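You operate a simulated robot arm through the tools that you are given. There is no shell and no other tool. Be economical: measure what you need, move in short steps, check, and stop when the job is done.

You run a simulated robot arm. Do the job below in one go: nothing can be reset, and whatever is moved stays where it is left.

## Task
Clamp the large breaker, slide two barriers into its slots and unclamp it.
Fine: the grey barrier goes beside the coil pocket, the blue one beside the side pocket.

It is judged by the outcome, as a careful person would: the job done as asked, and still so three seconds after it is handed in. It fails if anything else is knocked over, pushed out of place, dropped, spilled or broken.

## Robot
A 7-joint arm with a two-finger parallel gripper, fixed in place. Base frame: the origin is at the foot of the arm, x ahead of it, y to its left, z up. Units: m, degrees, N and s.
With the tool pointing down near the work surface it reaches from about 0.3 to 0.7 m from the base axis. Its first joint turns from -66.0 to 66.0 degrees. Payload 1.57 kg.
The tool frame sits at the grasp point between the pads (the TCP): z along the fingers, y along the line on which they close. The tips reach 0.03 m beyond it. Largest opening 0.11 m; finger width 0.024, thickness 0.012; the body of the gripper, 0.048 by 0.112 m, starts 0.078 m behind the TCP.
Orientation is told as [roll, pitch, yaw] about the base's x, y, z axes, in that order, counted from this pose: with the fingers straight down and closing along the base's y, the tool's x points along the base's -x, its y along +y and its z along -z.

## Interface
- The arm moves only by the tool step_arm. Its argument "deltas" is a list of rows, each an object of numbers (a shift or turn left out is 0, a gripper value left out holds the last): "tx", "ty", "tz": the shift along the base's x, y, z in m; "rx", "ry", "rz": the turn, a rotation vector about the base's x, y, z in degrees; "hand": the gripper command, from -1 (fully open) to 1 (shut), values between in proportion. In form: [{"tx": .., "ty": .., "tz": .., "rx": .., "ry": .., "rz": .., "hand": ..}, ...]. A call has 1 to 12 rows; each row shifts and turns the commanded pose from where the row before left it. Each row takes 0.2 s and may step no farther than 0.05 m and 8.6 degrees from the row before; otherwise, or with a gripper value out of range, the whole call is refused. Where a pose cannot be reached the arm comes as near as it can. A force on the tool above 40 N (or 10 N above the force at the start of the call, whichever is more), or a blocked arm, ends the call early, and 0.2 s more pass. Each finger travels about 0.108 m/s and halts on what it meets, pressing with about 26 N; the grip force reading is that of the motor and also rises with nothing between the fingers. The clock runs only during rows and for 0.2 s after the last one: add rows that do not move to give the fingers time. The reply holds the time, the measured pose of the TCP, the force on the tool along the base axes, the opening and the grip force, in the units named above and with some noise.
- Cameras (640 x 400 px; columns grow to the right, rows downward): "scene" is fixed at [0.1551, -0.3853, 1.4034]; the picture's right is [0.85, -0.53, 0.00], its down [-0.31, -0.50, -0.81] and it looks along [0.43, 0.69, -0.59] (base axes); focal length 214 px, centre (320, 200). "wrist" rides on the gripper at [0.07, 0.016, -0.141] in the tool frame; the picture's right is [-0.23, 0.97, 0.00], its down [-0.86, -0.20, -0.48] and it looks along [-0.47, -0.11, 0.88] (tool axes); focal length 222 px, centre (320, 200).
- snapshot(camera): a new picture of that camera. The clock stands still meanwhile.
- pixel_to_xyz(camera, pixels): for up to 12 pixels [column, row] of the newest picture of that camera ("zoom" is the newest enlarged one), the place [x, y, z] in the base frame of the surface seen there, good to about 0.002 m. The clock stands still meanwhile.
- enlarge(camera, box): a new picture of the part [left, top, right, bottom] of that camera's present view, enlarged. The clock stands still meanwhile.
- job_done(): hands the job in; it is judged then, once.

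Keep the steps short. Do not move on a guess: measure, check each grasp and each placing, and mend mistakes. In all there are 80 turns and 34 pictures (those below and enlarged ones count). Leave the gripper open and the arm clear of the work at the hand-in unless told otherwise, and finish with a single line.

The tools are called by a JSON object that holds its "api" and its "payload". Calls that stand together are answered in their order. step_arm: Moves the arm, as the interface text tells. Its arguments: {"type":"object","properties":{"deltas":{"type":"array","items":{"type":"object","properties":{"tx":{"type":"number"},"ty":{"type":"number"},"tz":{"type":"number"},"rx":{"type":"number"},"ry":{"type":"number"},"rz":{"type":"number"},"hand":{"type":"number"}}}}},"required":["deltas"]} The other tools are called the same way: snapshot (camera) takes a picture; pixel_to_xyz (camera, pixels) gives the place of the surface under pixels of a picture; enlarge (camera, box) takes an enlarged picture of a part of a camera's view; job_done () hands the job in.

At the start:

```text
t: 0.0
tool_pos: [0.3428, 0.1275, 1.3241]
tcp_rot: [0.0, 0.0, 0.0]
wrist_force: [-0.3, 0.6, 0.4]
opening: 0.11
grasp_force: 0.1
```

scene: 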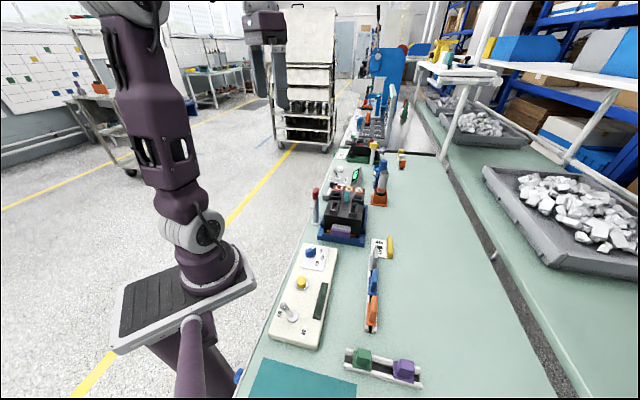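
wrist: 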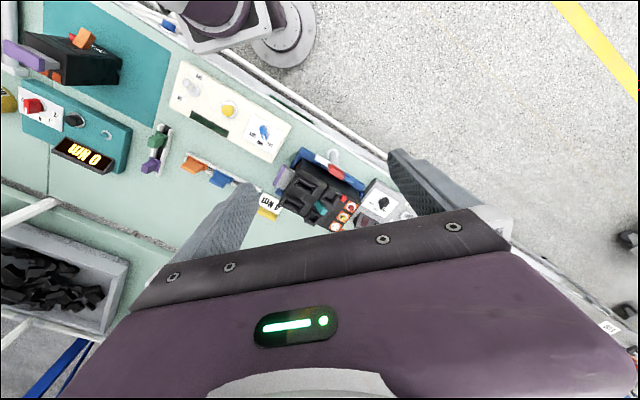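

I see the breaker in a blue fixture near scene (345,215), barriers possibly at (373,285) and (385,375). I'll enlarge these regions first.

{"api": "enlarge", "payload": {"camera": "scene", "box": [290, 140, 430, 260]}}

{"api": "enlarge", "payload": {"camera": "scene", "box": [240, 230, 440, 400]}}

{"api": "enlarge", "payload": {"camera": "wrist", "box": [130, 50, 430, 240]}}

```text
3.33 times, centred on (360, 200) of scene
```

zoom: 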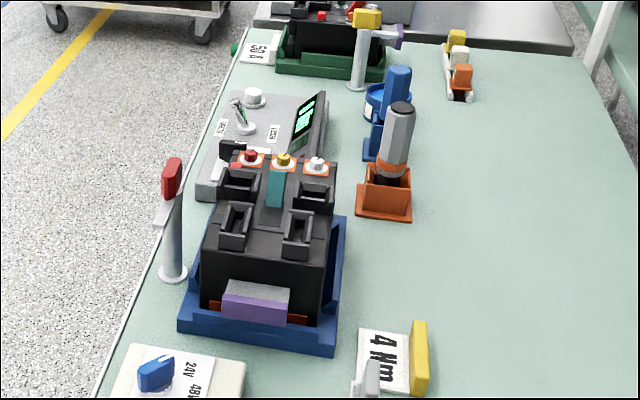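

```text
2.35 times, centred on (340, 315) of scene
```

zoom: 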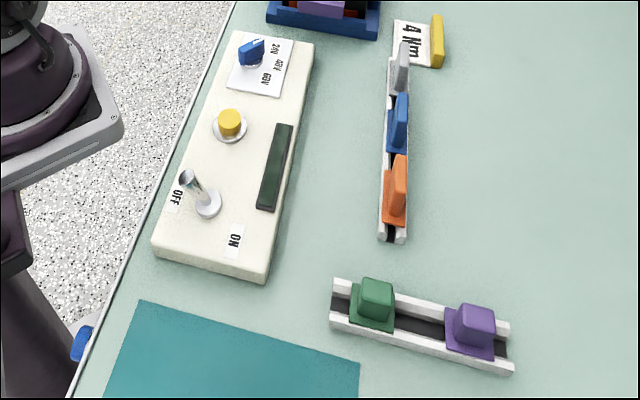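

```text
2.11 times, centred on (280, 145) of wrist
```

zoom: 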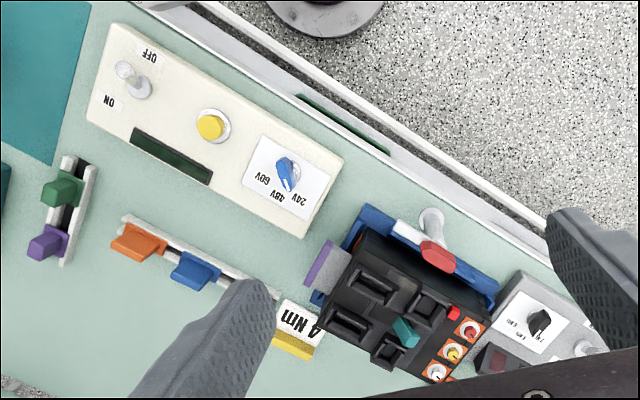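

The breaker in the blue fixture has a red-handled post beside it. I'll measure the key points before moving closer.

{"api": "pixel_to_xyz", "payload": {"camera": "scene", "pixels": [[315, 192], [315, 222], [345, 215], [342, 190], [373, 258], [374, 280], [372, 310], [361, 358], [404, 370], [309, 252], [301, 283], [345, 232]]}}

{"api": "pixel_to_xyz", "payload": {"camera": "wrist", "pixels": [[334, 168], [300, 170], [340, 200], [310, 203], [322, 208], [85, 60], [230, 110], [262, 130], [350, 190], [220, 178], [195, 163], [332, 220]]}}

```text
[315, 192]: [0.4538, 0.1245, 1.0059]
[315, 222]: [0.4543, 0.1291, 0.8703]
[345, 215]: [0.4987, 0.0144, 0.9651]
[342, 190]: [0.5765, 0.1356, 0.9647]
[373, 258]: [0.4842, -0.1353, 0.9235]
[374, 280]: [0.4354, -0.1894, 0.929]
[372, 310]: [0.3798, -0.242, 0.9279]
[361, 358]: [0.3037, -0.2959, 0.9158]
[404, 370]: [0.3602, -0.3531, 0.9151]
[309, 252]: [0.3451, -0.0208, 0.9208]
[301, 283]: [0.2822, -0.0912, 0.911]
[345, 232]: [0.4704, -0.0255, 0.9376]
```

```text
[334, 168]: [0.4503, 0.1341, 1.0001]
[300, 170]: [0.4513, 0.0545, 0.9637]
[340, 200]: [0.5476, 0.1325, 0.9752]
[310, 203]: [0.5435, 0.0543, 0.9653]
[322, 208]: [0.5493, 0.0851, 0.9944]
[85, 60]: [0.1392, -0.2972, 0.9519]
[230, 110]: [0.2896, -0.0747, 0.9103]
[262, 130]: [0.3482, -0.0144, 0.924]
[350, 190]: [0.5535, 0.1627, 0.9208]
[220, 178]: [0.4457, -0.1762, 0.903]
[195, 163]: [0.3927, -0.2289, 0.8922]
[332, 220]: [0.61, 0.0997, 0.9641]
```

The breaker centre is about (0.50, 0.07), with its top at about z 0.965. The red handle top is about (0.454, 0.125, 1.006). I'll move closer, staying above everything, for a good wrist view.

{"api": "step_arm", "payload": {"deltas": [{"tx": 0.008, "ty": -0.008, "tz": -0.04}, {"tx": 0.008, "ty": -0.008, "tz": -0.04}, {"tx": 0.008, "ty": -0.008, "tz": -0.04}, {"tx": 0.008, "ty": -0.008, "tz": -0.04}, {"tx": 0.008, "ty": -0.008, "tz": -0.02}, {}]}}

{"api": "snapshot", "payload": {"camera": "wrist"}}

{"api": "enlarge", "payload": {"camera": "wrist", "box": [230, 110, 420, 250]}}

```text
t: 1.4
tool_pos: [0.3826, 0.0865, 1.1422]
tcp_rot: [0.0, 0.0, 0.0]
wrist_force: [-0.5, 0.0, -0.5]
opening: 0.11
grasp_force: 0.0
```

```text
28 pictures are left
```

wrist: 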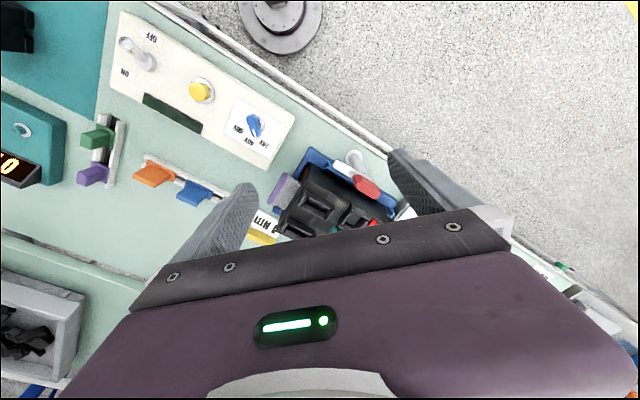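

```text
2.86 times, centred on (325, 180) of wrist
```

zoom: 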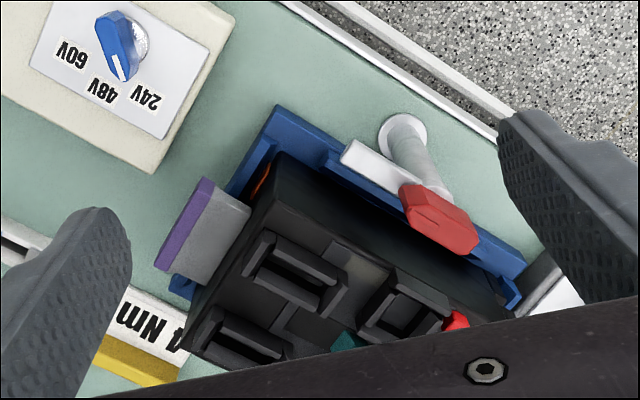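

The fingers and hand block the view of the breaker's far side. The scene camera sees its top better, so I'll zoom in tightly there.

{"api": "enlarge", "payload": {"camera": "scene", "box": [305, 178, 375, 248]}}

```text
5.71 times, centred on (340, 213) of scene
```

zoom: 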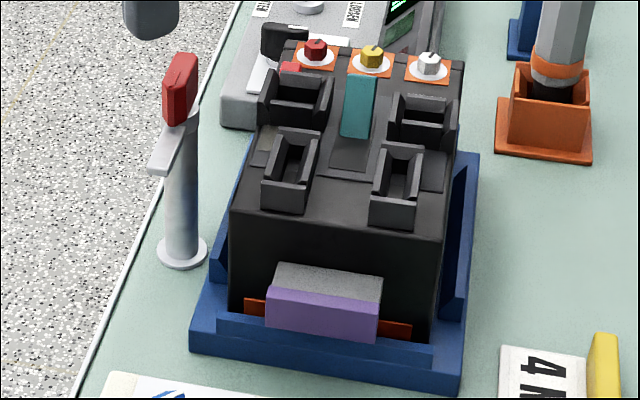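

In the wrist picture, down is +x, so moving forward lifts the breaker clear of the hand. I'll go 0.09 m forward at this height.

{"api": "step_arm", "payload": {"deltas": [{"tx": 0.045}, {"tx": 0.045}, {}]}}

{"api": "enlarge", "payload": {"camera": "wrist", "box": [240, 80, 420, 220]}}

```text
t: 2.2
tool_pos: [0.4749, 0.0858, 1.143]
tcp_rot: [0.0, 0.1, 0.0]
wrist_force: [0.1, 0.7, 0.0]
opening: 0.1101
grasp_force: 0.0
```

```text
2.86 times, centred on (330, 150) of wrist
```

zoom: 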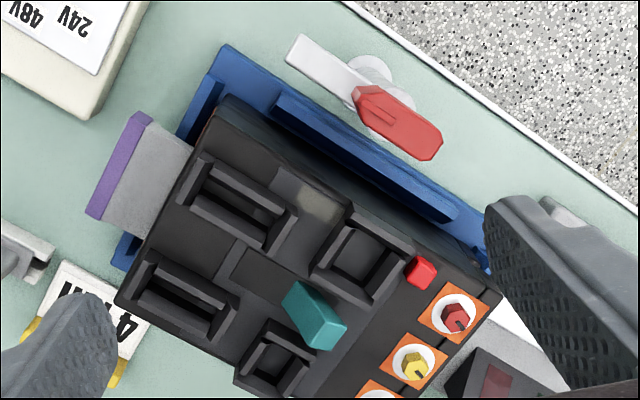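

The layout is clear now: two slots on the left, two pockets on the right, a teal lever and a red button. I still have to tell the coil pocket from the side pocket, so I'll go lower and further forward for detail.

{"api": "step_arm", "payload": {"deltas": [{"tx": 0.03, "ty": -0.02, "tz": -0.02}, {"tx": 0.03, "ty": -0.015, "tz": -0.02}, {}]}}

{"api": "enlarge", "payload": {"camera": "wrist", "box": [250, 70, 430, 210]}}

```text
t: 3.0
tool_pos: [0.5346, 0.053, 1.1036]
tcp_rot: [0.0, 0.0, 0.0]
wrist_force: [-0.1, 0.8, 0.5]
opening: 0.1101
grasp_force: 0.1
```

```text
2.86 times, centred on (340, 140) of wrist
```

zoom: 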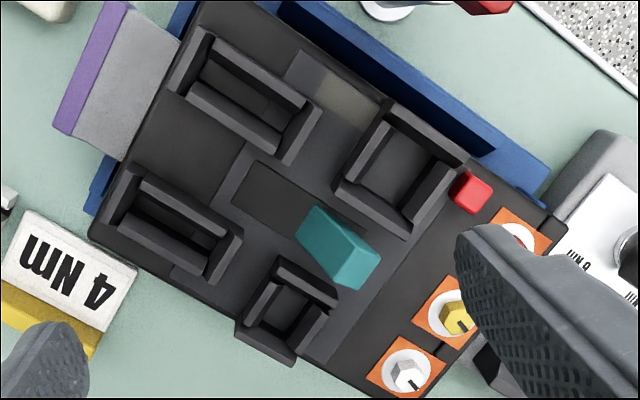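

There is a large pocket next to the red button and a smaller pocket overhanging the -y side edge. I'll measure the slots, pockets and breaker edges from this zoom.

{"api": "pixel_to_xyz", "payload": {"camera": "zoom", "pixels": [[200, 30], [175, 85], [318, 108], [290, 155], [245, 95], [130, 170], [112, 215], [240, 235], [215, 275], [175, 225], [400, 165], [288, 310]]}}

{"api": "pixel_to_xyz", "payload": {"camera": "zoom", "pixels": [[340, 215], [320, 220], [350, 285], [325, 120], [270, 190], [150, 150], [93, 235], [200, 5], [470, 190], [235, 330], [130, 90], [85, 75]]}}

```text
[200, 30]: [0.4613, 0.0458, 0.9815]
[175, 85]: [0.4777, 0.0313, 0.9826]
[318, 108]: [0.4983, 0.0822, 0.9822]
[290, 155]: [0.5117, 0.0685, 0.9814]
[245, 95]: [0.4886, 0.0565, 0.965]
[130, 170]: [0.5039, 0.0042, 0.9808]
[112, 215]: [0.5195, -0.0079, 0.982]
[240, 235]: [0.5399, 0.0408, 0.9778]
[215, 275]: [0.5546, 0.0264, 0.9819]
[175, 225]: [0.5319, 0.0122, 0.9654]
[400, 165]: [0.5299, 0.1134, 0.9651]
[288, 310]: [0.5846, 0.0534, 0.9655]
```

```text
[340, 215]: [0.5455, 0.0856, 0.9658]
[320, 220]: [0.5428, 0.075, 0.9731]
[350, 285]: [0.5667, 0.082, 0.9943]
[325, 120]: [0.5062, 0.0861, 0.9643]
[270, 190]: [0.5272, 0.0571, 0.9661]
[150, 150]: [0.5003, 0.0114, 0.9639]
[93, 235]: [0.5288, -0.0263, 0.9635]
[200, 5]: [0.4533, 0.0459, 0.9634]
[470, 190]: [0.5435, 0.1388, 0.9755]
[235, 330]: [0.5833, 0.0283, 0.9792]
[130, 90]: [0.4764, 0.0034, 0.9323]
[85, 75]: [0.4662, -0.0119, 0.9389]
```

The breaker axis lies at about 45° in the base frame. The slot collars are centred at about (0.487, 0.057) and (0.5295, 0.016), with their tops at z 0.982. Next I'll go over to look at the barriers on their rail.

{"api": "step_arm", "payload": {"deltas": [{"tx": -0.02, "ty": -0.045}, {"tx": -0.02, "ty": -0.045}, {"tx": -0.02, "ty": -0.045}, {"ty": -0.045}, {"ty": -0.02, "tz": -0.01}, {}]}}

{"api": "snapshot", "payload": {"camera": "wrist"}}

{"api": "enlarge", "payload": {"camera": "wrist", "box": [210, 60, 410, 210]}}

```text
t: 4.4
tool_pos: [0.474, -0.1484, 1.0948]
tcp_rot: [0.1, -0.1, 0.0]
wrist_force: [0.4, 0.1, 0.4]
opening: 0.1104
grasp_force: 0.0
```

```text
23 pictures are left
```

wrist: 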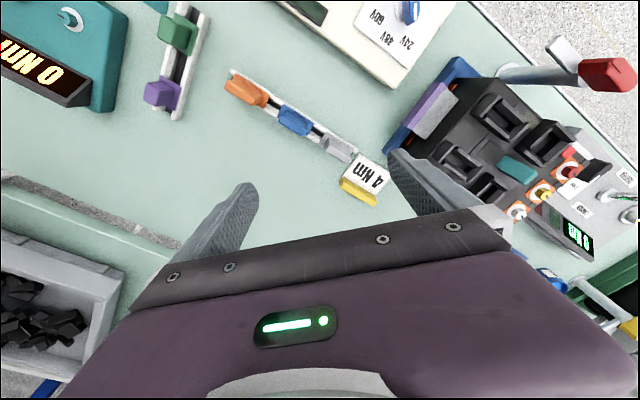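

```text
2.67 times, centred on (310, 135) of wrist
```

zoom: 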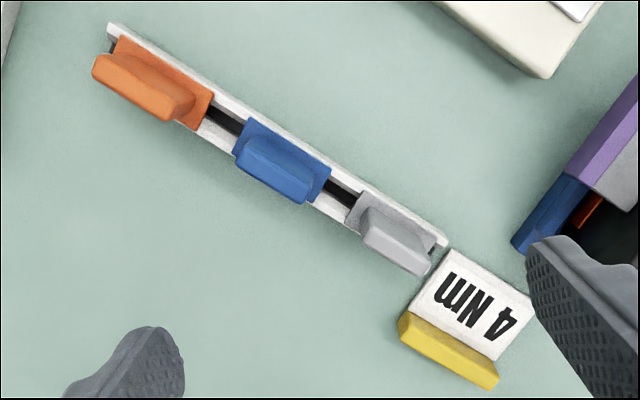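

There are three barriers (orange, blue, grey), each with a base plate and a thin grip ridge along the rail. I'll measure the grey and blue ones from the zoom.

{"api": "pixel_to_xyz", "payload": {"camera": "zoom", "pixels": [[370, 222], [428, 268], [375, 245], [425, 245], [350, 218], [440, 245], [425, 285], [445, 310], [400, 225], [430, 230]]}}

{"api": "pixel_to_xyz", "payload": {"camera": "zoom", "pixels": [[250, 145], [310, 195], [275, 165], [240, 160], [250, 122], [325, 170], [315, 200], [218, 115], [340, 193], [100, 68], [185, 108], [300, 300]]}}

{"api": "enlarge", "payload": {"camera": "scene", "box": [345, 235, 405, 335]}}

```text
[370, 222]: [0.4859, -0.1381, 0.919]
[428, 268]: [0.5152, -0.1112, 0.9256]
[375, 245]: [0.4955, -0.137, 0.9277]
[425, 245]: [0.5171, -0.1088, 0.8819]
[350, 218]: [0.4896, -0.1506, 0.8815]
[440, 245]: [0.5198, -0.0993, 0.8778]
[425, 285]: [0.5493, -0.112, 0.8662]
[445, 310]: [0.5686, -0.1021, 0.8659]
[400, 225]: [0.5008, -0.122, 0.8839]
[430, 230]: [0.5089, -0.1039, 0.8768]
```

```text
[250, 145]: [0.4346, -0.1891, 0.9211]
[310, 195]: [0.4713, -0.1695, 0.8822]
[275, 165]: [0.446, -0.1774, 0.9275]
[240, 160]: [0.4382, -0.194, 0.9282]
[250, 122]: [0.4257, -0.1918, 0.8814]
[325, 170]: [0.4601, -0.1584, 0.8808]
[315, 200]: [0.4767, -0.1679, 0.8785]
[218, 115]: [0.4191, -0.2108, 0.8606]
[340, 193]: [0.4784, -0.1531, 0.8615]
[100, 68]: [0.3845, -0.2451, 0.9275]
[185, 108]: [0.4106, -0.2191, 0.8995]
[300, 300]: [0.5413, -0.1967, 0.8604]
```

```text
4.00 times, centred on (375, 285) of scene
```

zoom: 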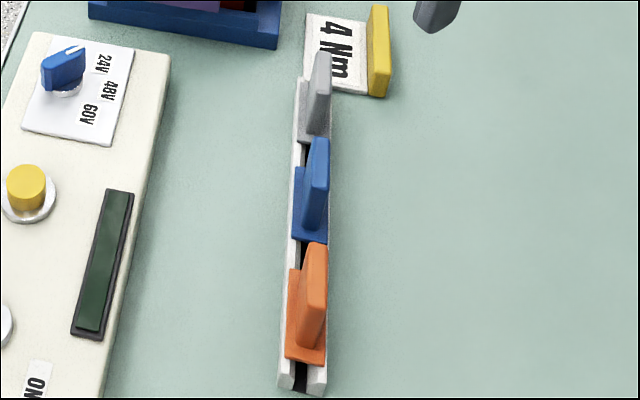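

The rail runs at about 45°, parallel to the breaker, so yaw +45 suits both picking and placing. Next I'll study the clamp lever from the scene camera and measure points on it.

{"api": "enlarge", "payload": {"camera": "scene", "box": [300, 180, 335, 230]}}

{"api": "enlarge", "payload": {"camera": "scene", "box": [340, 135, 390, 170]}}

```text
8.00 times, centred on (318, 205) of scene
```

zoom: 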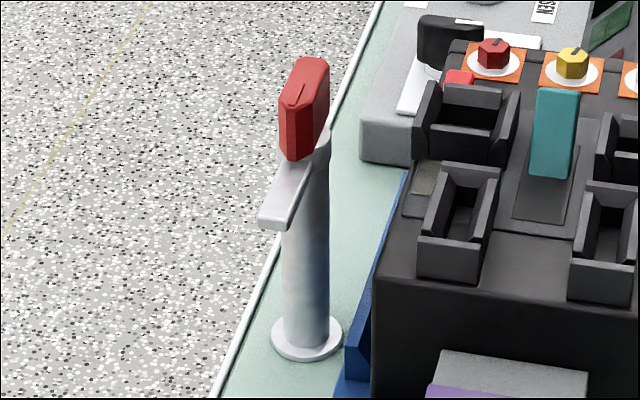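

```text
11.43 times, centred on (365, 152) of scene
```

zoom: 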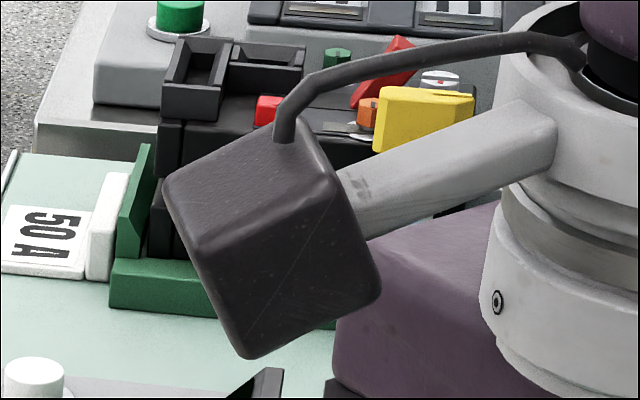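

The lever is a bar on top of the post, with a white end to one side and a red knob. I'll convert the zoom pixels to scene pixels and measure them.

{"api": "pixel_to_xyz", "payload": {"camera": "scene", "pixels": [[311.75, 206.9], [314, 203.5], [314.3, 197.5], [317.4, 188.3], [316.75, 190.6], [317.9, 198.75], [316.1, 213], [315.3, 193], [318, 193], [312.3, 203.8], [315.3, 201.5], [314.5, 221]]}}

```text
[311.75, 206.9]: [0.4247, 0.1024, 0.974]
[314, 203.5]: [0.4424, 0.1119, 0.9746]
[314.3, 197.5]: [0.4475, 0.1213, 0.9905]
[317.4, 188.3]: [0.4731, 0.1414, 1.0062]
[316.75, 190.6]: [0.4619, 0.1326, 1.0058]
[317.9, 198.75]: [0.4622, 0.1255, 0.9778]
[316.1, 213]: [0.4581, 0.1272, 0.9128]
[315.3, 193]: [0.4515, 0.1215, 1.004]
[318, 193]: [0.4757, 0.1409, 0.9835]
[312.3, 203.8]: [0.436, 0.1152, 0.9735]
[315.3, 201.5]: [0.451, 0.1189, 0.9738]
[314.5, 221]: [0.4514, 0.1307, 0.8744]
```

The red knob is an elongated handle on top of the post at about (0.461, 0.132), z 0.98 to 1.006. The white arm points along -axis, away from the breaker. I'll move above the clamp while turning to yaw 45 and look closely.

{"api": "step_arm", "payload": {"deltas": [{"tx": -0.01, "ty": 0.045, "rz": 7.5}, {"tx": -0.01, "ty": 0.045, "rz": 7.5}, {"tx": -0.01, "ty": 0.045, "rz": 7.5}, {"tx": -0.01, "ty": 0.045, "rz": 7.5}, {"tx": -0.005, "ty": 0.045, "rz": 7.5}, {"ty": 0.036, "rz": 7.5}, {}]}}

{"api": "enlarge", "payload": {"camera": "wrist", "box": [220, 60, 420, 220]}}

```text
t: 6.0
tool_pos: [0.4278, 0.1125, 1.0942]
tcp_rot: [0.0, 0.0, 45.0]
wrist_force: [-0.7, 0.3, 0.7]
opening: 0.1098
grasp_force: 0.1
```

```text
2.50 times, centred on (320, 140) of wrist
```

zoom: 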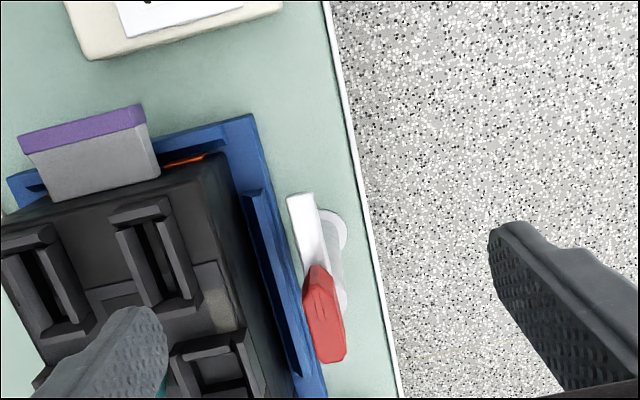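

I have a clear view of the lever. I'll measure its extents and the breaker's near edge.

{"api": "pixel_to_xyz", "payload": {"camera": "zoom", "pixels": [[292, 200], [310, 196], [302, 240], [324, 222], [316, 270], [308, 300], [335, 295], [322, 320], [322, 358], [344, 345], [215, 170], [262, 250]]}}

{"api": "pixel_to_xyz", "payload": {"camera": "zoom", "pixels": [[205, 165], [225, 260], [232, 310], [180, 240], [210, 290], [340, 270], [345, 230], [280, 330], [225, 180], [270, 280], [190, 165], [245, 330]]}}

```text
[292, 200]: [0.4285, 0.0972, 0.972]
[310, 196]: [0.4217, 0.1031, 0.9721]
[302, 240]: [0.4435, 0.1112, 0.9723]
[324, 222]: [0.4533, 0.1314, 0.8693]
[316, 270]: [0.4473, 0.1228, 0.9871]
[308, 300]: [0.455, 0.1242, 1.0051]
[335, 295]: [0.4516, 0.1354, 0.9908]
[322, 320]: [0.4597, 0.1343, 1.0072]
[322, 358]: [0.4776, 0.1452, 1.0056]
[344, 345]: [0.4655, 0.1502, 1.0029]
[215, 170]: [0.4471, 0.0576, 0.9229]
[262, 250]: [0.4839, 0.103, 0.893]
```

```text
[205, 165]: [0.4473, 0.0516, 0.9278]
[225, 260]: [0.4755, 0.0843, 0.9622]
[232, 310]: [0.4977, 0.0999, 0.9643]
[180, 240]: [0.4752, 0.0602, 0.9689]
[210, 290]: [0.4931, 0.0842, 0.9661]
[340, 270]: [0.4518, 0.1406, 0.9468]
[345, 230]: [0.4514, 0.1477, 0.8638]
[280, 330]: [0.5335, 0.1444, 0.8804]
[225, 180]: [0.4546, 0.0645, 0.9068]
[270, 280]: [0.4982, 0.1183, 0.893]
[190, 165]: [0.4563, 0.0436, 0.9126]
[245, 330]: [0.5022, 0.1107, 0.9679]
```

The post axis is at about (0.460, 0.135), and the knob is 14 mm wide along 45°. The white arm is 49 mm long, just enough to swing over the breaker's edge with a +90° turn. I'll test in free air above the post that the wrist can turn from 45 to 135, narrowing the fingers to 0.05.

{"api": "step_arm", "payload": {"deltas": [{"tx": 0.016, "ty": 0.011, "hand": 0.09, "rz": 8.2}, {"tx": 0.016, "ty": 0.011, "rz": 8.2}, {"rz": 8.2}, {"rz": 8.2}, {"rz": 8.2}, {"rz": 8.2}, {"rz": 8.2}, {"rz": 8.2}, {"rz": 8.2}, {"rz": 8.2}, {"rz": 8.0}, {}]}}

```text
t: 8.6
tool_pos: [0.4588, 0.1361, 1.092]
tcp_rot: [-0.1, 0.0, 135.1]
wrist_force: [-0.6, -0.3, 0.0]
opening: 0.0501
grasp_force: 0.0
```

Yaw 135 is reachable, so I'll turn back to 45.

{"api": "step_arm", "payload": {"deltas": [{"rz": -8.2}, {"rz": -8.2}, {"rz": -8.2}, {"rz": -8.2}, {"rz": -8.2}, {"rz": -8.2}, {"rz": -8.2}, {"rz": -8.2}, {"rz": -8.2}, {"rz": -8.2}, {"rz": -8.1, "tx": 0.001, "ty": -0.001}, {}]}}

{"api": "step_arm", "payload": {"deltas": [{"tz": -0.03}, {"tz": -0.03}, {"tz": -0.018}, {}]}}

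{"api": "enlarge", "payload": {"camera": "wrist", "box": [220, 60, 420, 220]}}

```text
t: 11.2
tool_pos: [0.4619, 0.1344, 1.0945]
tcp_rot: [0.1, 0.0, 44.9]
wrist_force: [1.1, 0.3, -0.7]
opening: 0.0502
grasp_force: 0.1
```

```text
t: 12.2
tool_pos: [0.4625, 0.1338, 1.0155]
tcp_rot: [0.0, 0.1, 45.0]
wrist_force: [-0.4, 0.0, -0.3]
opening: 0.0499
grasp_force: 0.0
```

```text
2.50 times, centred on (320, 140) of wrist
```

zoom: 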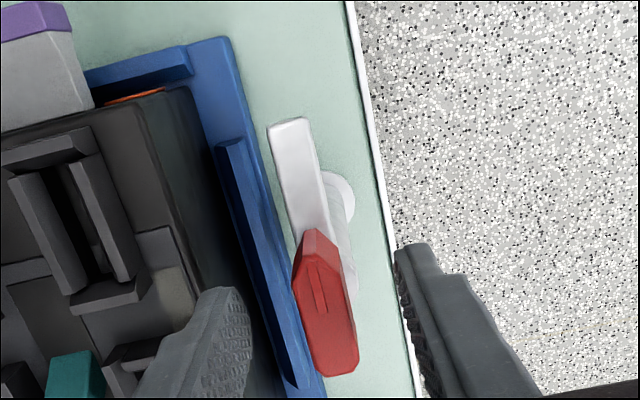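

The knob sits centred between the fingers. I'll close on it gradually.

{"api": "step_arm", "payload": {"deltas": [{"tz": -0.003, "hand": 0.5}, {"hand": 0.8}, {"hand": 1.0}, {}, {}]}}

```text
t: 13.4
tool_pos: [0.4611, 0.1346, 1.0113]
tcp_rot: [0.1, -0.1, 45.0]
wrist_force: [-12.8, 10.8, 1.0]
opening: 0.0149
grasp_force: 31.5
```

It's gripped at 15 mm, with about 17 N sideways (-x, +y). I'll shift slightly that way to relieve the force.

{"api": "step_arm", "payload": {"deltas": [{"tx": -0.001, "ty": 0.001}, {}]}}

```text
t: 14.0
tool_pos: [0.4608, 0.1356, 1.0136]
tcp_rot: [0.0, 0.0, 44.9]
wrist_force: [-2.9, 9.7, -4.0]
opening: 0.015
grasp_force: 30.9
```

The force is much lower. I'll begin the +turn with two rows and check the forces.

{"api": "step_arm", "payload": {"deltas": [{"tx": -0.0004, "ty": 0.0008, "rz": 4}, {"rz": 6}, {}]}}

```text
t: 14.8
tool_pos: [0.4618, 0.1345, 1.0129]
tcp_rot: [-0.1, 0.0, 54.9]
wrist_force: [11.1, -1.3, -9.7]
opening: 0.0149
grasp_force: 30.9
```

It rotates (54.9°). I'll compensate slightly in +x and continue.

{"api": "step_arm", "payload": {"deltas": [{"tx": 0.0008, "rz": 5}, {"rz": 5}, {"rz": 5}, {}]}}

```text
t: 15.8
tool_pos: [0.4608, 0.1353, 1.0131]
tcp_rot: [-0.1, 0.0, 69.9]
wrist_force: [13.0, -10.9, -5.4]
opening: 0.0149
grasp_force: 31.2
```

The sideways force now points (+x, -y). I'll shift 1 mm that way and turn on.

{"api": "step_arm", "payload": {"deltas": [{"tx": 0.001, "ty": -0.0008, "rz": 4}, {"rz": 5}, {"rz": 5}, {}]}}

```text
t: 16.8
tool_pos: [0.4615, 0.1355, 1.012]
tcp_rot: [-0.1, 0.0, 84.0]
wrist_force: [6.2, -8.9, -2.4]
opening: 0.0148
grasp_force: 31.3
```

{"api": "step_arm", "payload": {"deltas": [{"tx": 0.0005, "ty": -0.0008, "rz": 6}, {"rz": 6}, {"rz": 6}, {"rz": 6}, {}]}}

```text
t: 18.0
tool_pos: [0.4625, 0.1347, 1.0132]
tcp_rot: [-0.1, 0.0, 108.0]
wrist_force: [4.2, 1.9, 6.9]
opening: 0.015
grasp_force: 30.9
```

Forces are low at 108°. I'll continue towards 135.

{"api": "step_arm", "payload": {"deltas": [{"rz": 6}, {"rz": 6}, {"rz": 6}, {"rz": 6}, {"rz": 3}, {}]}}

{"api": "enlarge", "payload": {"camera": "scene", "box": [290, 170, 360, 230]}}

```text
t: 19.4
tool_pos: [0.4624, 0.1351, 1.0117]
tcp_rot: [-0.1, 0.1, 135.0]
wrist_force: [15.3, 14.6, -0.3]
opening: 0.015
grasp_force: 31.4
```

```text
6.67 times, centred on (325, 200) of scene
```

zoom: 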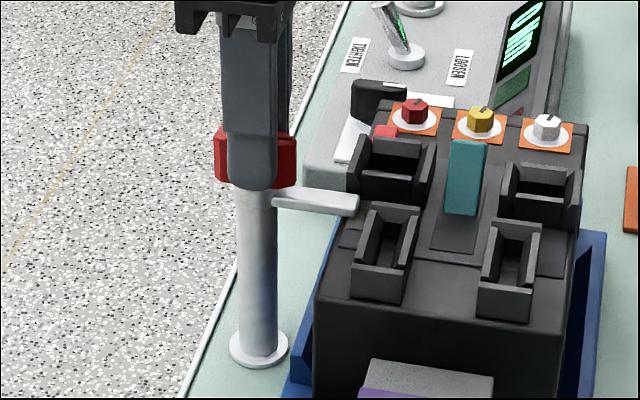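

The white arm now lies square over the breaker's top edge. I'll open a little, rise clear, and check that it stays.

{"api": "step_arm", "payload": {"deltas": [{"hand": 0.3}, {"hand": 0.09}, {"tz": 0.03}, {"tz": 0.04}, {"tz": 0.02}, {}]}}

{"api": "enlarge", "payload": {"camera": "scene", "box": [290, 170, 360, 230]}}

```text
t: 20.8
tool_pos: [0.4622, 0.1344, 1.1036]
tcp_rot: [-0.1, 0.0, 134.9]
wrist_force: [0.6, 0.0, 0.1]
opening: 0.0501
grasp_force: 0.1
```

```text
6.67 times, centred on (325, 200) of scene
```

zoom: 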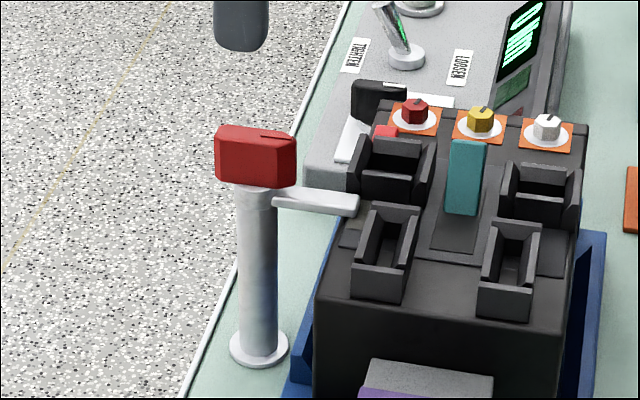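

It stays put. I'll measure the arm's tip and the breaker edge to confirm the overlap.

{"api": "pixel_to_xyz", "payload": {"camera": "zoom", "pixels": [[285, 192], [345, 203], [352, 200], [350, 210], [300, 200], [325, 270], [345, 225]]}}

```text
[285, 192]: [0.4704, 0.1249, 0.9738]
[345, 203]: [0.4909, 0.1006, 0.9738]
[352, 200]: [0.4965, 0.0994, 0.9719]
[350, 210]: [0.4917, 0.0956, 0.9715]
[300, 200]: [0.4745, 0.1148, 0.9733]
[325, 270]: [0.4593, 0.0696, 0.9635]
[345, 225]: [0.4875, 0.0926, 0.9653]
```

The tip overlaps the breaker edge by about 4 mm, so it's clamped. Next I'll go over the grey barrier at about (0.501, -0.128), back at yaw 45.

{"api": "step_arm", "payload": {"deltas": [{"tx": 0.0035, "ty": -0.024, "rz": -8.2}, {"tx": 0.0035, "ty": -0.024, "rz": -8.2}, {"tx": 0.0035, "ty": -0.024, "rz": -8.2}, {"tx": 0.0035, "ty": -0.024, "rz": -8.2}, {"tx": 0.0035, "ty": -0.024, "rz": -8.2}, {"tx": 0.0035, "ty": -0.024, "rz": -8.2}, {"tx": 0.0035, "ty": -0.024, "rz": -8.2}, {"tx": 0.0035, "ty": -0.024, "rz": -8.2}, {"tx": 0.0035, "ty": -0.024, "rz": -8.2}, {"tx": 0.0035, "ty": -0.024, "rz": -8.2}, {"tx": 0.0035, "ty": -0.023, "rz": -7.9}, {}]}}

{"api": "step_arm", "payload": {"deltas": [{"tz": -0.04}, {"tz": -0.04}, {"tz": -0.03}, {"tz": -0.025}, {}]}}

{"api": "enlarge", "payload": {"camera": "wrist", "box": [200, 40, 440, 220]}}

```text
t: 23.4
tool_pos: [0.5014, -0.1279, 1.1034]
tcp_rot: [0.1, 0.0, 45.0]
wrist_force: [0.3, -0.5, 0.3]
opening: 0.0501
grasp_force: 0.1
```

```text
t: 24.6
tool_pos: [0.5001, -0.1289, 0.9676]
tcp_rot: [0.0, 0.0, 44.9]
wrist_force: [-0.1, -0.4, -0.4]
opening: 0.0502
grasp_force: 0.1
```

```text
2.22 times, centred on (320, 130) of wrist
```

zoom: 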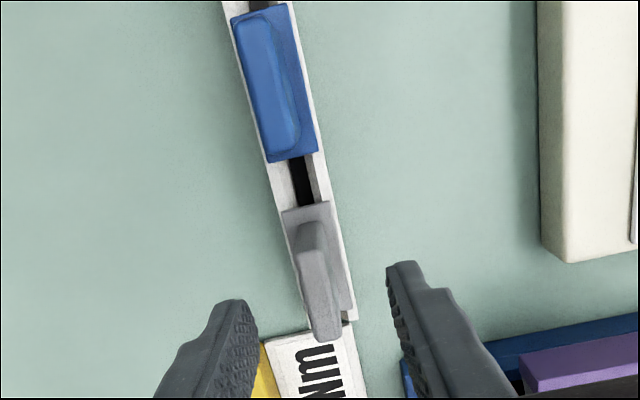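

The fin is between the fingers. I'll measure the fin's top extents and the nearby obstacles (yellow tag, blue fixture).

{"api": "pixel_to_xyz", "payload": {"camera": "zoom", "pixels": [[298, 230], [320, 230], [318, 333], [337, 333], [315, 280], [262, 345], [268, 385], [405, 365], [290, 210], [335, 205], [272, 40], [285, 140]]}}

```text
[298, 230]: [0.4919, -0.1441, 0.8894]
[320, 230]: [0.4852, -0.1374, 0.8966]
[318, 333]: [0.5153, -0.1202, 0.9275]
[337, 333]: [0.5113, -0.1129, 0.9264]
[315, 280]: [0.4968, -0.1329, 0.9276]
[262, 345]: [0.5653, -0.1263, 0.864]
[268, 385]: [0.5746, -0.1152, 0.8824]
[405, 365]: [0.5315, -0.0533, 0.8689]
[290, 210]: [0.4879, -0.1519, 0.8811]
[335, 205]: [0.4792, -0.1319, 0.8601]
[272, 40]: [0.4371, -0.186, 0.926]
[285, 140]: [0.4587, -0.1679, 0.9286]
```

The fin centre is at (0.5016, -0.1283) and the path down is clear. I'll descend to TCP z 0.919 and close.

{"api": "step_arm", "payload": {"deltas": [{"tx": 0.0013, "ty": 0.0005, "tz": -0.025}, {"tz": -0.023}, {}]}}

{"api": "step_arm", "payload": {"deltas": [{"hand": 0.5}, {"hand": 0.75}, {"hand": 1.0}, {}, {}]}}

```text
t: 25.4
tool_pos: [0.4996, -0.1279, 0.9188]
tcp_rot: [0.0, 0.0, 45.0]
wrist_force: [-1.3, 0.1, 0.2]
opening: 0.0502
grasp_force: 0.0
```

```text
t: 26.6
tool_pos: [0.5009, -0.1278, 0.919]
tcp_rot: [0.1, 0.0, 45.0]
wrist_force: [0.4, -0.8, 0.3]
opening: 0.0112
grasp_force: 25.8
```

It's gripped at 11.2 mm with no side force. I'll lift slowly and straight up, and look.

{"api": "step_arm", "payload": {"deltas": [{"tz": 0.01}, {"tz": 0.02}, {"tz": 0.03}, {"tz": 0.04}, {"tz": 0.03}, {}]}}

{"api": "enlarge", "payload": {"camera": "scene", "box": [335, 180, 425, 270]}}

```text
t: 28.0
tool_pos: [0.5021, -0.1284, 1.0504]
tcp_rot: [0.0, 0.0, 45.0]
wrist_force: [-0.5, 0.0, 0.0]
opening: 0.0107
grasp_force: 25.3
```

```text
4.44 times, centred on (380, 225) of scene
```

zoom: 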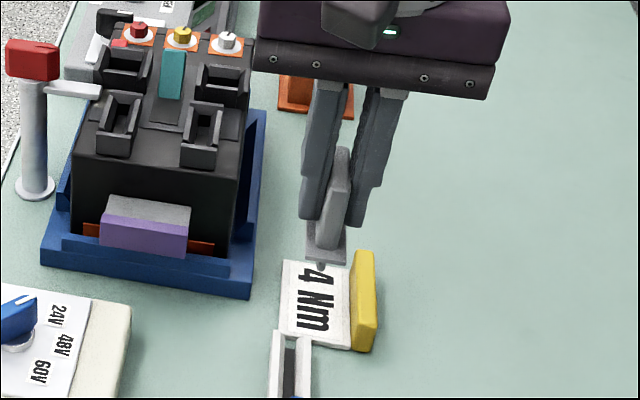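

The barrier is held. I'll zoom on its underside to see what goes in the slot.

{"api": "enlarge", "payload": {"camera": "scene", "box": [395, 205, 425, 250]}}

```text
8.89 times, centred on (410, 228) of scene
```

zoom: 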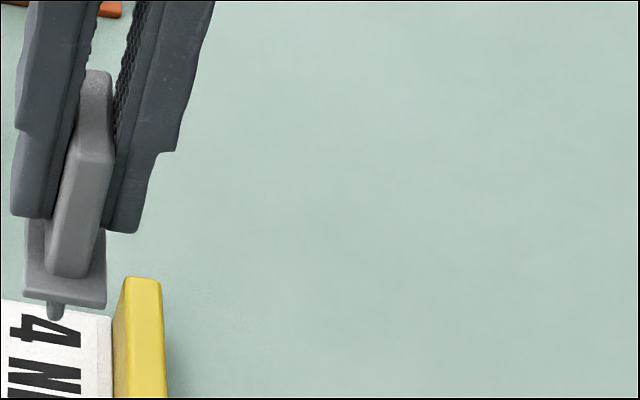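

A blade sticks out below the plate and looks slightly off-centre. I'll tilt the near end up to see the end-on profile properly before placing.

{"api": "step_arm", "payload": {"deltas": [{"rx": -5.6, "ry": 5.6, "tz": 0.01}, {"rx": -5.6, "ry": 5.6, "tz": 0.01}, {"rx": -5.6, "ry": 5.6, "tz": 0.01}, {"rx": -5.6, "ry": 5.6, "tz": 0.01}, {"rx": -5.6, "ry": 5.6, "tz": 0.01}, {"rx": -5.6, "ry": 5.6}, {}]}}

{"api": "enlarge", "payload": {"camera": "scene", "box": [375, 175, 435, 225]}}

```text
t: 29.6
tool_pos: [0.5025, -0.1284, 1.1011]
tcp_rot: [0.0, 47.6, 45.0]
wrist_force: [0.5, -0.4, -0.7]
opening: 0.0112
grasp_force: 25.8
```

```text
8.00 times, centred on (405, 200) of scene
```

zoom: 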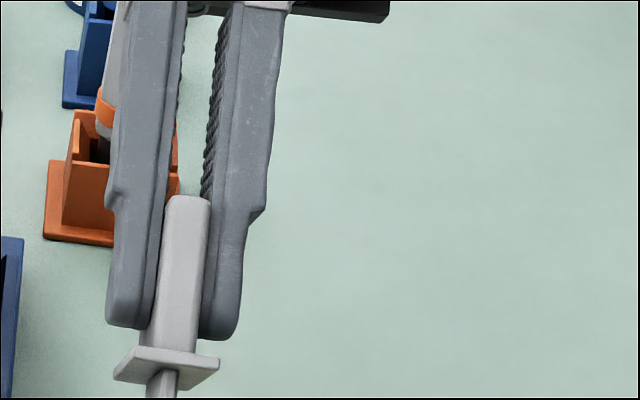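

The blade looks thin and about centred. One more zoom a bit lower will show its length.

{"api": "enlarge", "payload": {"camera": "scene", "box": [375, 205, 405, 235]}}

```text
13.33 times, centred on (390, 220) of scene
```

zoom: 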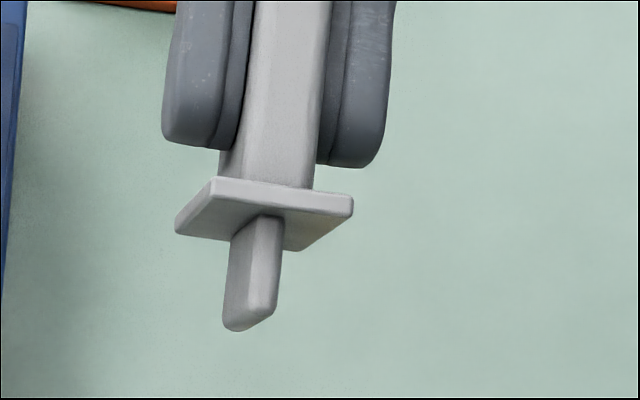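

The blade is about 4–5 mm thick and 15 mm long, centred under the plate. I'll level the tool again and carry the barrier over the coil-pocket slot at (0.4873, 0.0570), staying high.

{"api": "step_arm", "payload": {"deltas": [{"rx": 5.6, "ry": -5.6}, {"rx": 5.6, "ry": -5.6}, {"rx": 5.6, "ry": -5.6}, {"rx": 5.6, "ry": -5.6}, {"rx": 5.6, "ry": -5.6}, {"rx": 5.6, "ry": -5.6}, {}]}}

{"api": "step_arm", "payload": {"deltas": [{"tx": -0.003, "ty": 0.037}, {"tx": -0.003, "ty": 0.037}, {"tx": -0.003, "ty": 0.037}, {"tx": -0.003, "ty": 0.037}, {"tx": -0.003, "ty": 0.037}, {"tz": -0.03}, {}]}}

{"api": "enlarge", "payload": {"camera": "wrist", "box": [200, 60, 440, 230]}}

```text
t: 31.2
tool_pos: [0.5029, -0.1291, 1.0996]
tcp_rot: [0.0, -0.1, 45.0]
wrist_force: [-0.3, 0.0, 0.0]
opening: 0.0112
grasp_force: 25.8
```

```text
t: 32.8
tool_pos: [0.4855, 0.0568, 1.0693]
tcp_rot: [0.0, 0.0, 45.1]
wrist_force: [-0.7, 0.0, 0.3]
opening: 0.0112
grasp_force: 26.0
```

```text
2.35 times, centred on (320, 145) of wrist
```

zoom: 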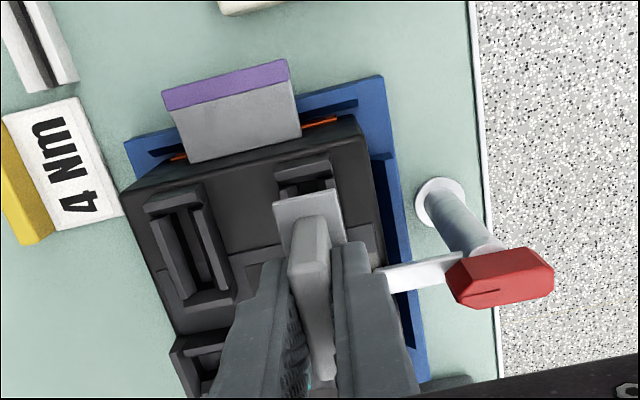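

I'll measure the collar's corners and the plate's corners together to align precisely.

{"api": "pixel_to_xyz", "payload": {"camera": "zoom", "pixels": [[276, 170], [329, 161], [275, 206], [337, 194], [300, 172], [320, 185], [306, 185], [146, 207], [200, 188], [178, 307], [236, 297], [185, 240]]}}

{"api": "pixel_to_xyz", "payload": {"camera": "zoom", "pixels": [[165, 220], [195, 210], [190, 285], [215, 280], [180, 225], [188, 265], [290, 183], [330, 180]]}}

```text
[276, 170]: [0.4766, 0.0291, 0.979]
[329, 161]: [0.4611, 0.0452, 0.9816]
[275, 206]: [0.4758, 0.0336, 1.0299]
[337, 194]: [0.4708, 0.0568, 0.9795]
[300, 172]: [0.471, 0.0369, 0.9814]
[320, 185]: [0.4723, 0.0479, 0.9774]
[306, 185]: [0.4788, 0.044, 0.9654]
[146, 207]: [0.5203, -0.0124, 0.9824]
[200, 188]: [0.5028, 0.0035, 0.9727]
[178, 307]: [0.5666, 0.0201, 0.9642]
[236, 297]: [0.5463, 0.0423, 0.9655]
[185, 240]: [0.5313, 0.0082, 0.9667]
```

```text
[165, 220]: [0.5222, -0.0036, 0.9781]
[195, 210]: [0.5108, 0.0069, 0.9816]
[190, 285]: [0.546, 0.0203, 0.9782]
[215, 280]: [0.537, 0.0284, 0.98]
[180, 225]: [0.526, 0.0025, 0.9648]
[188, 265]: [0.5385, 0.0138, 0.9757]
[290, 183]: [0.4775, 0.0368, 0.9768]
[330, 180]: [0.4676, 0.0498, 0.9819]
```

The held plate is within 1–2 mm of the slot centre, and the slot is about 10 mm wide against a 4–5 mm blade. I'll nudge +1 mm across and lower slowly, watching the force.

{"api": "step_arm", "payload": {"deltas": [{"tx": 0.0008, "ty": -0.0008, "tz": -0.015}, {"tz": -0.012}, {"tz": -0.006}, {}]}}

{"api": "step_arm", "payload": {"deltas": [{"tz": -0.003}, {"tz": -0.003}, {"tz": -0.003}, {}]}}

```text
t: 33.8
tool_pos: [0.4871, 0.0561, 1.0374]
tcp_rot: [0.0, 0.1, 45.0]
wrist_force: [0.4, -0.2, -0.7]
opening: 0.0111
grasp_force: 25.5
```

```text
t: 34.8
tool_pos: [0.4883, 0.0568, 1.0269]
tcp_rot: [0.1, 0.0, 45.0]
wrist_force: [-0.4, 0.3, 0.4]
opening: 0.0111
grasp_force: 26.4
```

No contact yet, so the blade is in the slot. I'll continue in 1 mm rows.

{"api": "step_arm", "payload": {"deltas": [{"tz": -0.001}, {"tz": -0.001}, {"tz": -0.001}, {}]}}

{"api": "step_arm", "payload": {"deltas": [{"tz": -0.001}, {"tz": -0.001}, {}]}}

```text
t: 35.8
tool_pos: [0.4874, 0.0565, 1.0251]
tcp_rot: [0.0, 0.1, 45.1]
wrist_force: [0.1, 0.2, 0.4]
opening: 0.0111
grasp_force: 26.3
```

```text
t: 36.6
tool_pos: [0.4889, 0.056, 1.0234]
tcp_rot: [0.0, 0.0, 45.1]
wrist_force: [-3.6, 1.9, 21.3]
opening: 0.0109
grasp_force: 25.8
```

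Contact came at 21 N at the expected seated height (1.023). I'll ease up 1 mm, open, rise and look.

{"api": "step_arm", "payload": {"deltas": [{"tz": 0.001}, {"hand": 0.5}, {"hand": 0.25}, {}, {"tz": 0.03}, {"tz": 0.04}, {"tz": 0.03}, {}]}}

{"api": "enlarge", "payload": {"camera": "scene", "box": [305, 178, 375, 248]}}

```text
t: 38.4
tool_pos: [0.4868, 0.0563, 1.123]
tcp_rot: [0.0, 0.0, 45.0]
wrist_force: [-0.4, -0.4, 0.1]
opening: 0.0412
grasp_force: 0.1
```

```text
5.71 times, centred on (340, 213) of scene
```

zoom: 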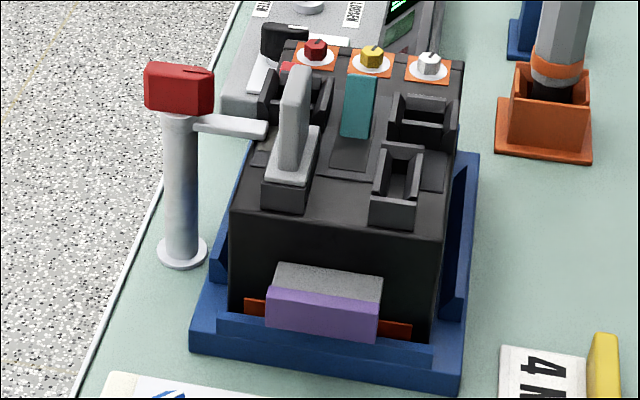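

The grey barrier is seated squarely, with its plate flush on the collar. Next is the blue barrier at about (0.449, -0.181).

{"api": "step_arm", "payload": {"deltas": [{"tx": -0.0064, "ty": -0.0396}, {"tx": -0.0064, "ty": -0.0396}, {"tx": -0.0064, "ty": -0.0396}, {"tx": -0.0064, "ty": -0.0396}, {"tx": -0.0064, "ty": -0.0396}, {"tx": -0.0064, "ty": -0.0394}, {"tz": -0.04, "hand": 0.09}, {"tz": -0.04}, {"tz": -0.04}, {"tz": -0.03}, {}]}}

{"api": "enlarge", "payload": {"camera": "wrist", "box": [200, 60, 440, 230]}}

```text
t: 40.8
tool_pos: [0.4506, -0.1818, 0.9739]
tcp_rot: [0.0, 0.0, 45.0]
wrist_force: [0.6, -0.2, 0.0]
opening: 0.0499
grasp_force: 0.1
```

```text
2.35 times, centred on (320, 145) of wrist
```

zoom: 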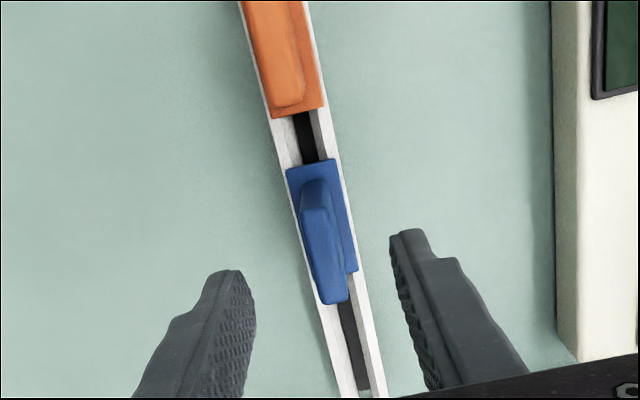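

{"api": "pixel_to_xyz", "payload": {"camera": "zoom", "pixels": [[290, 170], [333, 161], [356, 268], [306, 212], [328, 208], [322, 297], [343, 293], [325, 250], [315, 250], [335, 250]]}}

```text
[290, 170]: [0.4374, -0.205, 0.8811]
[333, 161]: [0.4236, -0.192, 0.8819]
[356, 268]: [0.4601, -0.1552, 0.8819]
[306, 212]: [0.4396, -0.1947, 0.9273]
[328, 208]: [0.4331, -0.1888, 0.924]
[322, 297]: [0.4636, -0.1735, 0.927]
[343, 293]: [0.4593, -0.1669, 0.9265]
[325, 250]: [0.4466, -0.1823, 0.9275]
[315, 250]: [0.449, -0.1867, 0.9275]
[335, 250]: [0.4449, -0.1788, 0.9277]
```

The blue fin centre measures (0.449, -0.181), directly under the TCP. I'll descend to 0.919 and close.

{"api": "step_arm", "payload": {"deltas": [{"tz": -0.03}, {"tz": -0.024}, {}, {"hand": 0.5}, {"hand": 0.75}, {"hand": 1.0}, {}, {}]}}

{"api": "step_arm", "payload": {"deltas": [{"tz": 0.01}, {"tz": 0.02}, {"tz": 0.04}, {"tz": 0.04}, {"tz": 0.04}, {"tz": 0.03}, {}]}}

```text
t: 42.6
tool_pos: [0.4495, -0.182, 0.9196]
tcp_rot: [0.1, -0.1, 45.0]
wrist_force: [-1.8, 0.9, 0.7]
opening: 0.0112
grasp_force: 26.0
```

```text
t: 44.2
tool_pos: [0.4491, -0.1818, 1.1003]
tcp_rot: [0.1, 0.1, 45.0]
wrist_force: [-0.1, 0.1, 0.8]
opening: 0.011
grasp_force: 26.2
```

It's held at 11 mm. I'll carry it to the side-pocket slot at (0.529, 0.0153).

{"api": "step_arm", "payload": {"deltas": [{"tx": 0.016, "ty": 0.0393}, {"tx": 0.016, "ty": 0.0393}, {"tx": 0.016, "ty": 0.0393}, {"tx": 0.016, "ty": 0.0393}, {"tx": 0.016, "ty": 0.0391}, {"tz": -0.03}, {}]}}

{"api": "enlarge", "payload": {"camera": "wrist", "box": [200, 60, 440, 230]}}

```text
t: 45.8
tool_pos: [0.5297, 0.0144, 1.0698]
tcp_rot: [0.0, -0.1, 45.0]
wrist_force: [0.6, -0.8, -0.2]
opening: 0.011
grasp_force: 25.8
```

```text
2.35 times, centred on (320, 145) of wrist
```

zoom: 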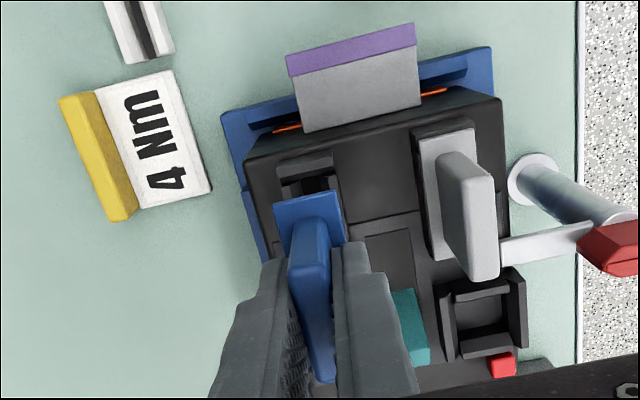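

The alignment looks the same as before. A quick measurement of the collar and plate will confirm it.

{"api": "pixel_to_xyz", "payload": {"camera": "zoom", "pixels": [[279, 167], [331, 157], [278, 205], [336, 196], [302, 168], [305, 182], [293, 180], [327, 178]]}}

```text
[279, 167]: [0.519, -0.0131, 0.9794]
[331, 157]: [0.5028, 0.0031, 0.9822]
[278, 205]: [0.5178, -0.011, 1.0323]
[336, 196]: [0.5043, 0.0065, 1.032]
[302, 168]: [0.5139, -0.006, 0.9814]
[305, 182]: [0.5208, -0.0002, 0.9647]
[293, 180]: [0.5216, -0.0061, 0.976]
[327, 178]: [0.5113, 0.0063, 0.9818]
```

The plate centre (0.363 across) and collar centre (0.3635–0.3645) agree within about 1 mm. I'll nudge slightly and lower.

{"api": "step_arm", "payload": {"deltas": [{"tx": 0.0005, "ty": -0.0005, "tz": -0.015}, {"tz": -0.012}, {"tz": -0.006}, {}]}}

{"api": "step_arm", "payload": {"deltas": [{"tz": -0.003}, {"tz": -0.003}, {"tz": -0.003}, {"tz": -0.001}, {"tz": -0.001}, {}]}}

{"api": "step_arm", "payload": {"deltas": [{"tz": -0.001}, {"tz": -0.001}, {}]}}

```text
t: 46.8
tool_pos: [0.5288, 0.0145, 1.037]
tcp_rot: [0.0, 0.1, 45.0]
wrist_force: [0.3, 1.4, -0.1]
opening: 0.0109
grasp_force: 26.1
```

```text
t: 48.2
tool_pos: [0.5293, 0.0136, 1.025]
tcp_rot: [0.0, 0.0, 45.0]
wrist_force: [0.2, 0.2, 0.1]
opening: 0.0109
grasp_force: 25.9
```

```text
t: 49.0
tool_pos: [0.529, 0.0146, 1.0242]
tcp_rot: [0.0, 0.0, 45.1]
wrist_force: [-0.2, -0.4, 0.2]
opening: 0.0113
grasp_force: 25.9
```

No contact yet. I'll continue in 1 mm rows.

{"api": "step_arm", "payload": {"deltas": [{"tz": -0.001}, {}]}}

{"api": "step_arm", "payload": {"deltas": [{"tz": -0.001}, {}]}}

```text
t: 49.6
tool_pos: [0.5299, 0.0151, 1.0228]
tcp_rot: [0.0, 0.0, 45.0]
wrist_force: [-1.3, 0.6, 7.3]
opening: 0.0112
grasp_force: 26.2
```

```text
t: 50.2
tool_pos: [0.5292, 0.0143, 1.0227]
tcp_rot: [-0.1, -0.1, 45.0]
wrist_force: [-1.8, 0.5, 22.6]
opening: 0.0112
grasp_force: 26.3
```

It's seated at 22 N. I'll ease up 1 mm, open modestly (the grey fin is close by), rise and check.

{"api": "step_arm", "payload": {"deltas": [{"tz": 0.001}, {"hand": 0.5}, {"hand": 0.35}, {}, {"tz": 0.03}, {"tz": 0.04}, {"tz": 0.03}, {}]}}

{"api": "enlarge", "payload": {"camera": "scene", "box": [305, 178, 375, 248]}}

```text
t: 52.0
tool_pos: [0.5306, 0.0157, 1.1241]
tcp_rot: [-0.1, 0.1, 45.0]
wrist_force: [-0.6, -0.1, -0.2]
opening: 0.0355
grasp_force: 0.1
```

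```text
5.71 times, centred on (340, 213) of scene
```

zoom: 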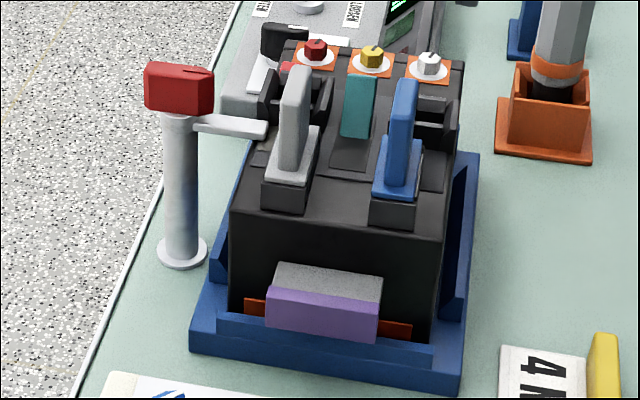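

Both barriers are seated squarely. To unclamp, I'll go back over the post at (0.4617, 0.1347), turning to yaw 135 while high.

{"api": "step_arm", "payload": {"deltas": [{"tx": -0.0062, "ty": 0.0109, "rz": 8.2}, {"tx": -0.0062, "ty": 0.0109, "rz": 8.2}, {"tx": -0.0062, "ty": 0.0109, "rz": 8.2}, {"tx": -0.0062, "ty": 0.0109, "rz": 8.2}, {"tx": -0.0062, "ty": 0.0109, "rz": 8.2}, {"tx": -0.0062, "ty": 0.0109, "rz": 8.2}, {"tx": -0.0062, "ty": 0.0109, "rz": 8.2}, {"tx": -0.0062, "ty": 0.0109, "rz": 8.2}, {"tx": -0.0062, "ty": 0.0109, "rz": 8.2}, {"tx": -0.0062, "ty": 0.0109, "rz": 8.2}, {"tx": -0.0057, "ty": 0.0109, "rz": 8.0, "hand": 0.09}, {}]}}

{"api": "step_arm", "payload": {"deltas": [{"tz": -0.03}, {"tz": -0.03}, {"tz": -0.03}, {"tz": -0.021}, {}]}}

```text
t: 54.6
tool_pos: [0.4608, 0.1333, 1.1231]
tcp_rot: [0.1, -0.1, 135.1]
wrist_force: [-0.4, -0.2, 1.4]
opening: 0.0499
grasp_force: 0.0
```

```text
t: 55.8
tool_pos: [0.4617, 0.1349, 1.0124]
tcp_rot: [0.0, 0.0, 135.1]
wrist_force: [-1.2, -0.4, 0.6]
opening: 0.0502
grasp_force: 0.1
```

I'm in place. Last time at this angle the knob pulled (+x, +y), so I'll shift about 0.8 mm that way and close gently.

{"api": "step_arm", "payload": {"deltas": [{"tx": 0.0008, "ty": 0.0008, "hand": 0.5}, {"hand": 0.75}, {"hand": 1.0}, {}, {}]}}

```text
t: 57.0
tool_pos: [0.4623, 0.1344, 1.0116]
tcp_rot: [0.1, 0.0, 135.0]
wrist_force: [-0.4, 1.1, -1.5]
opening: 0.0148
grasp_force: 30.8
```

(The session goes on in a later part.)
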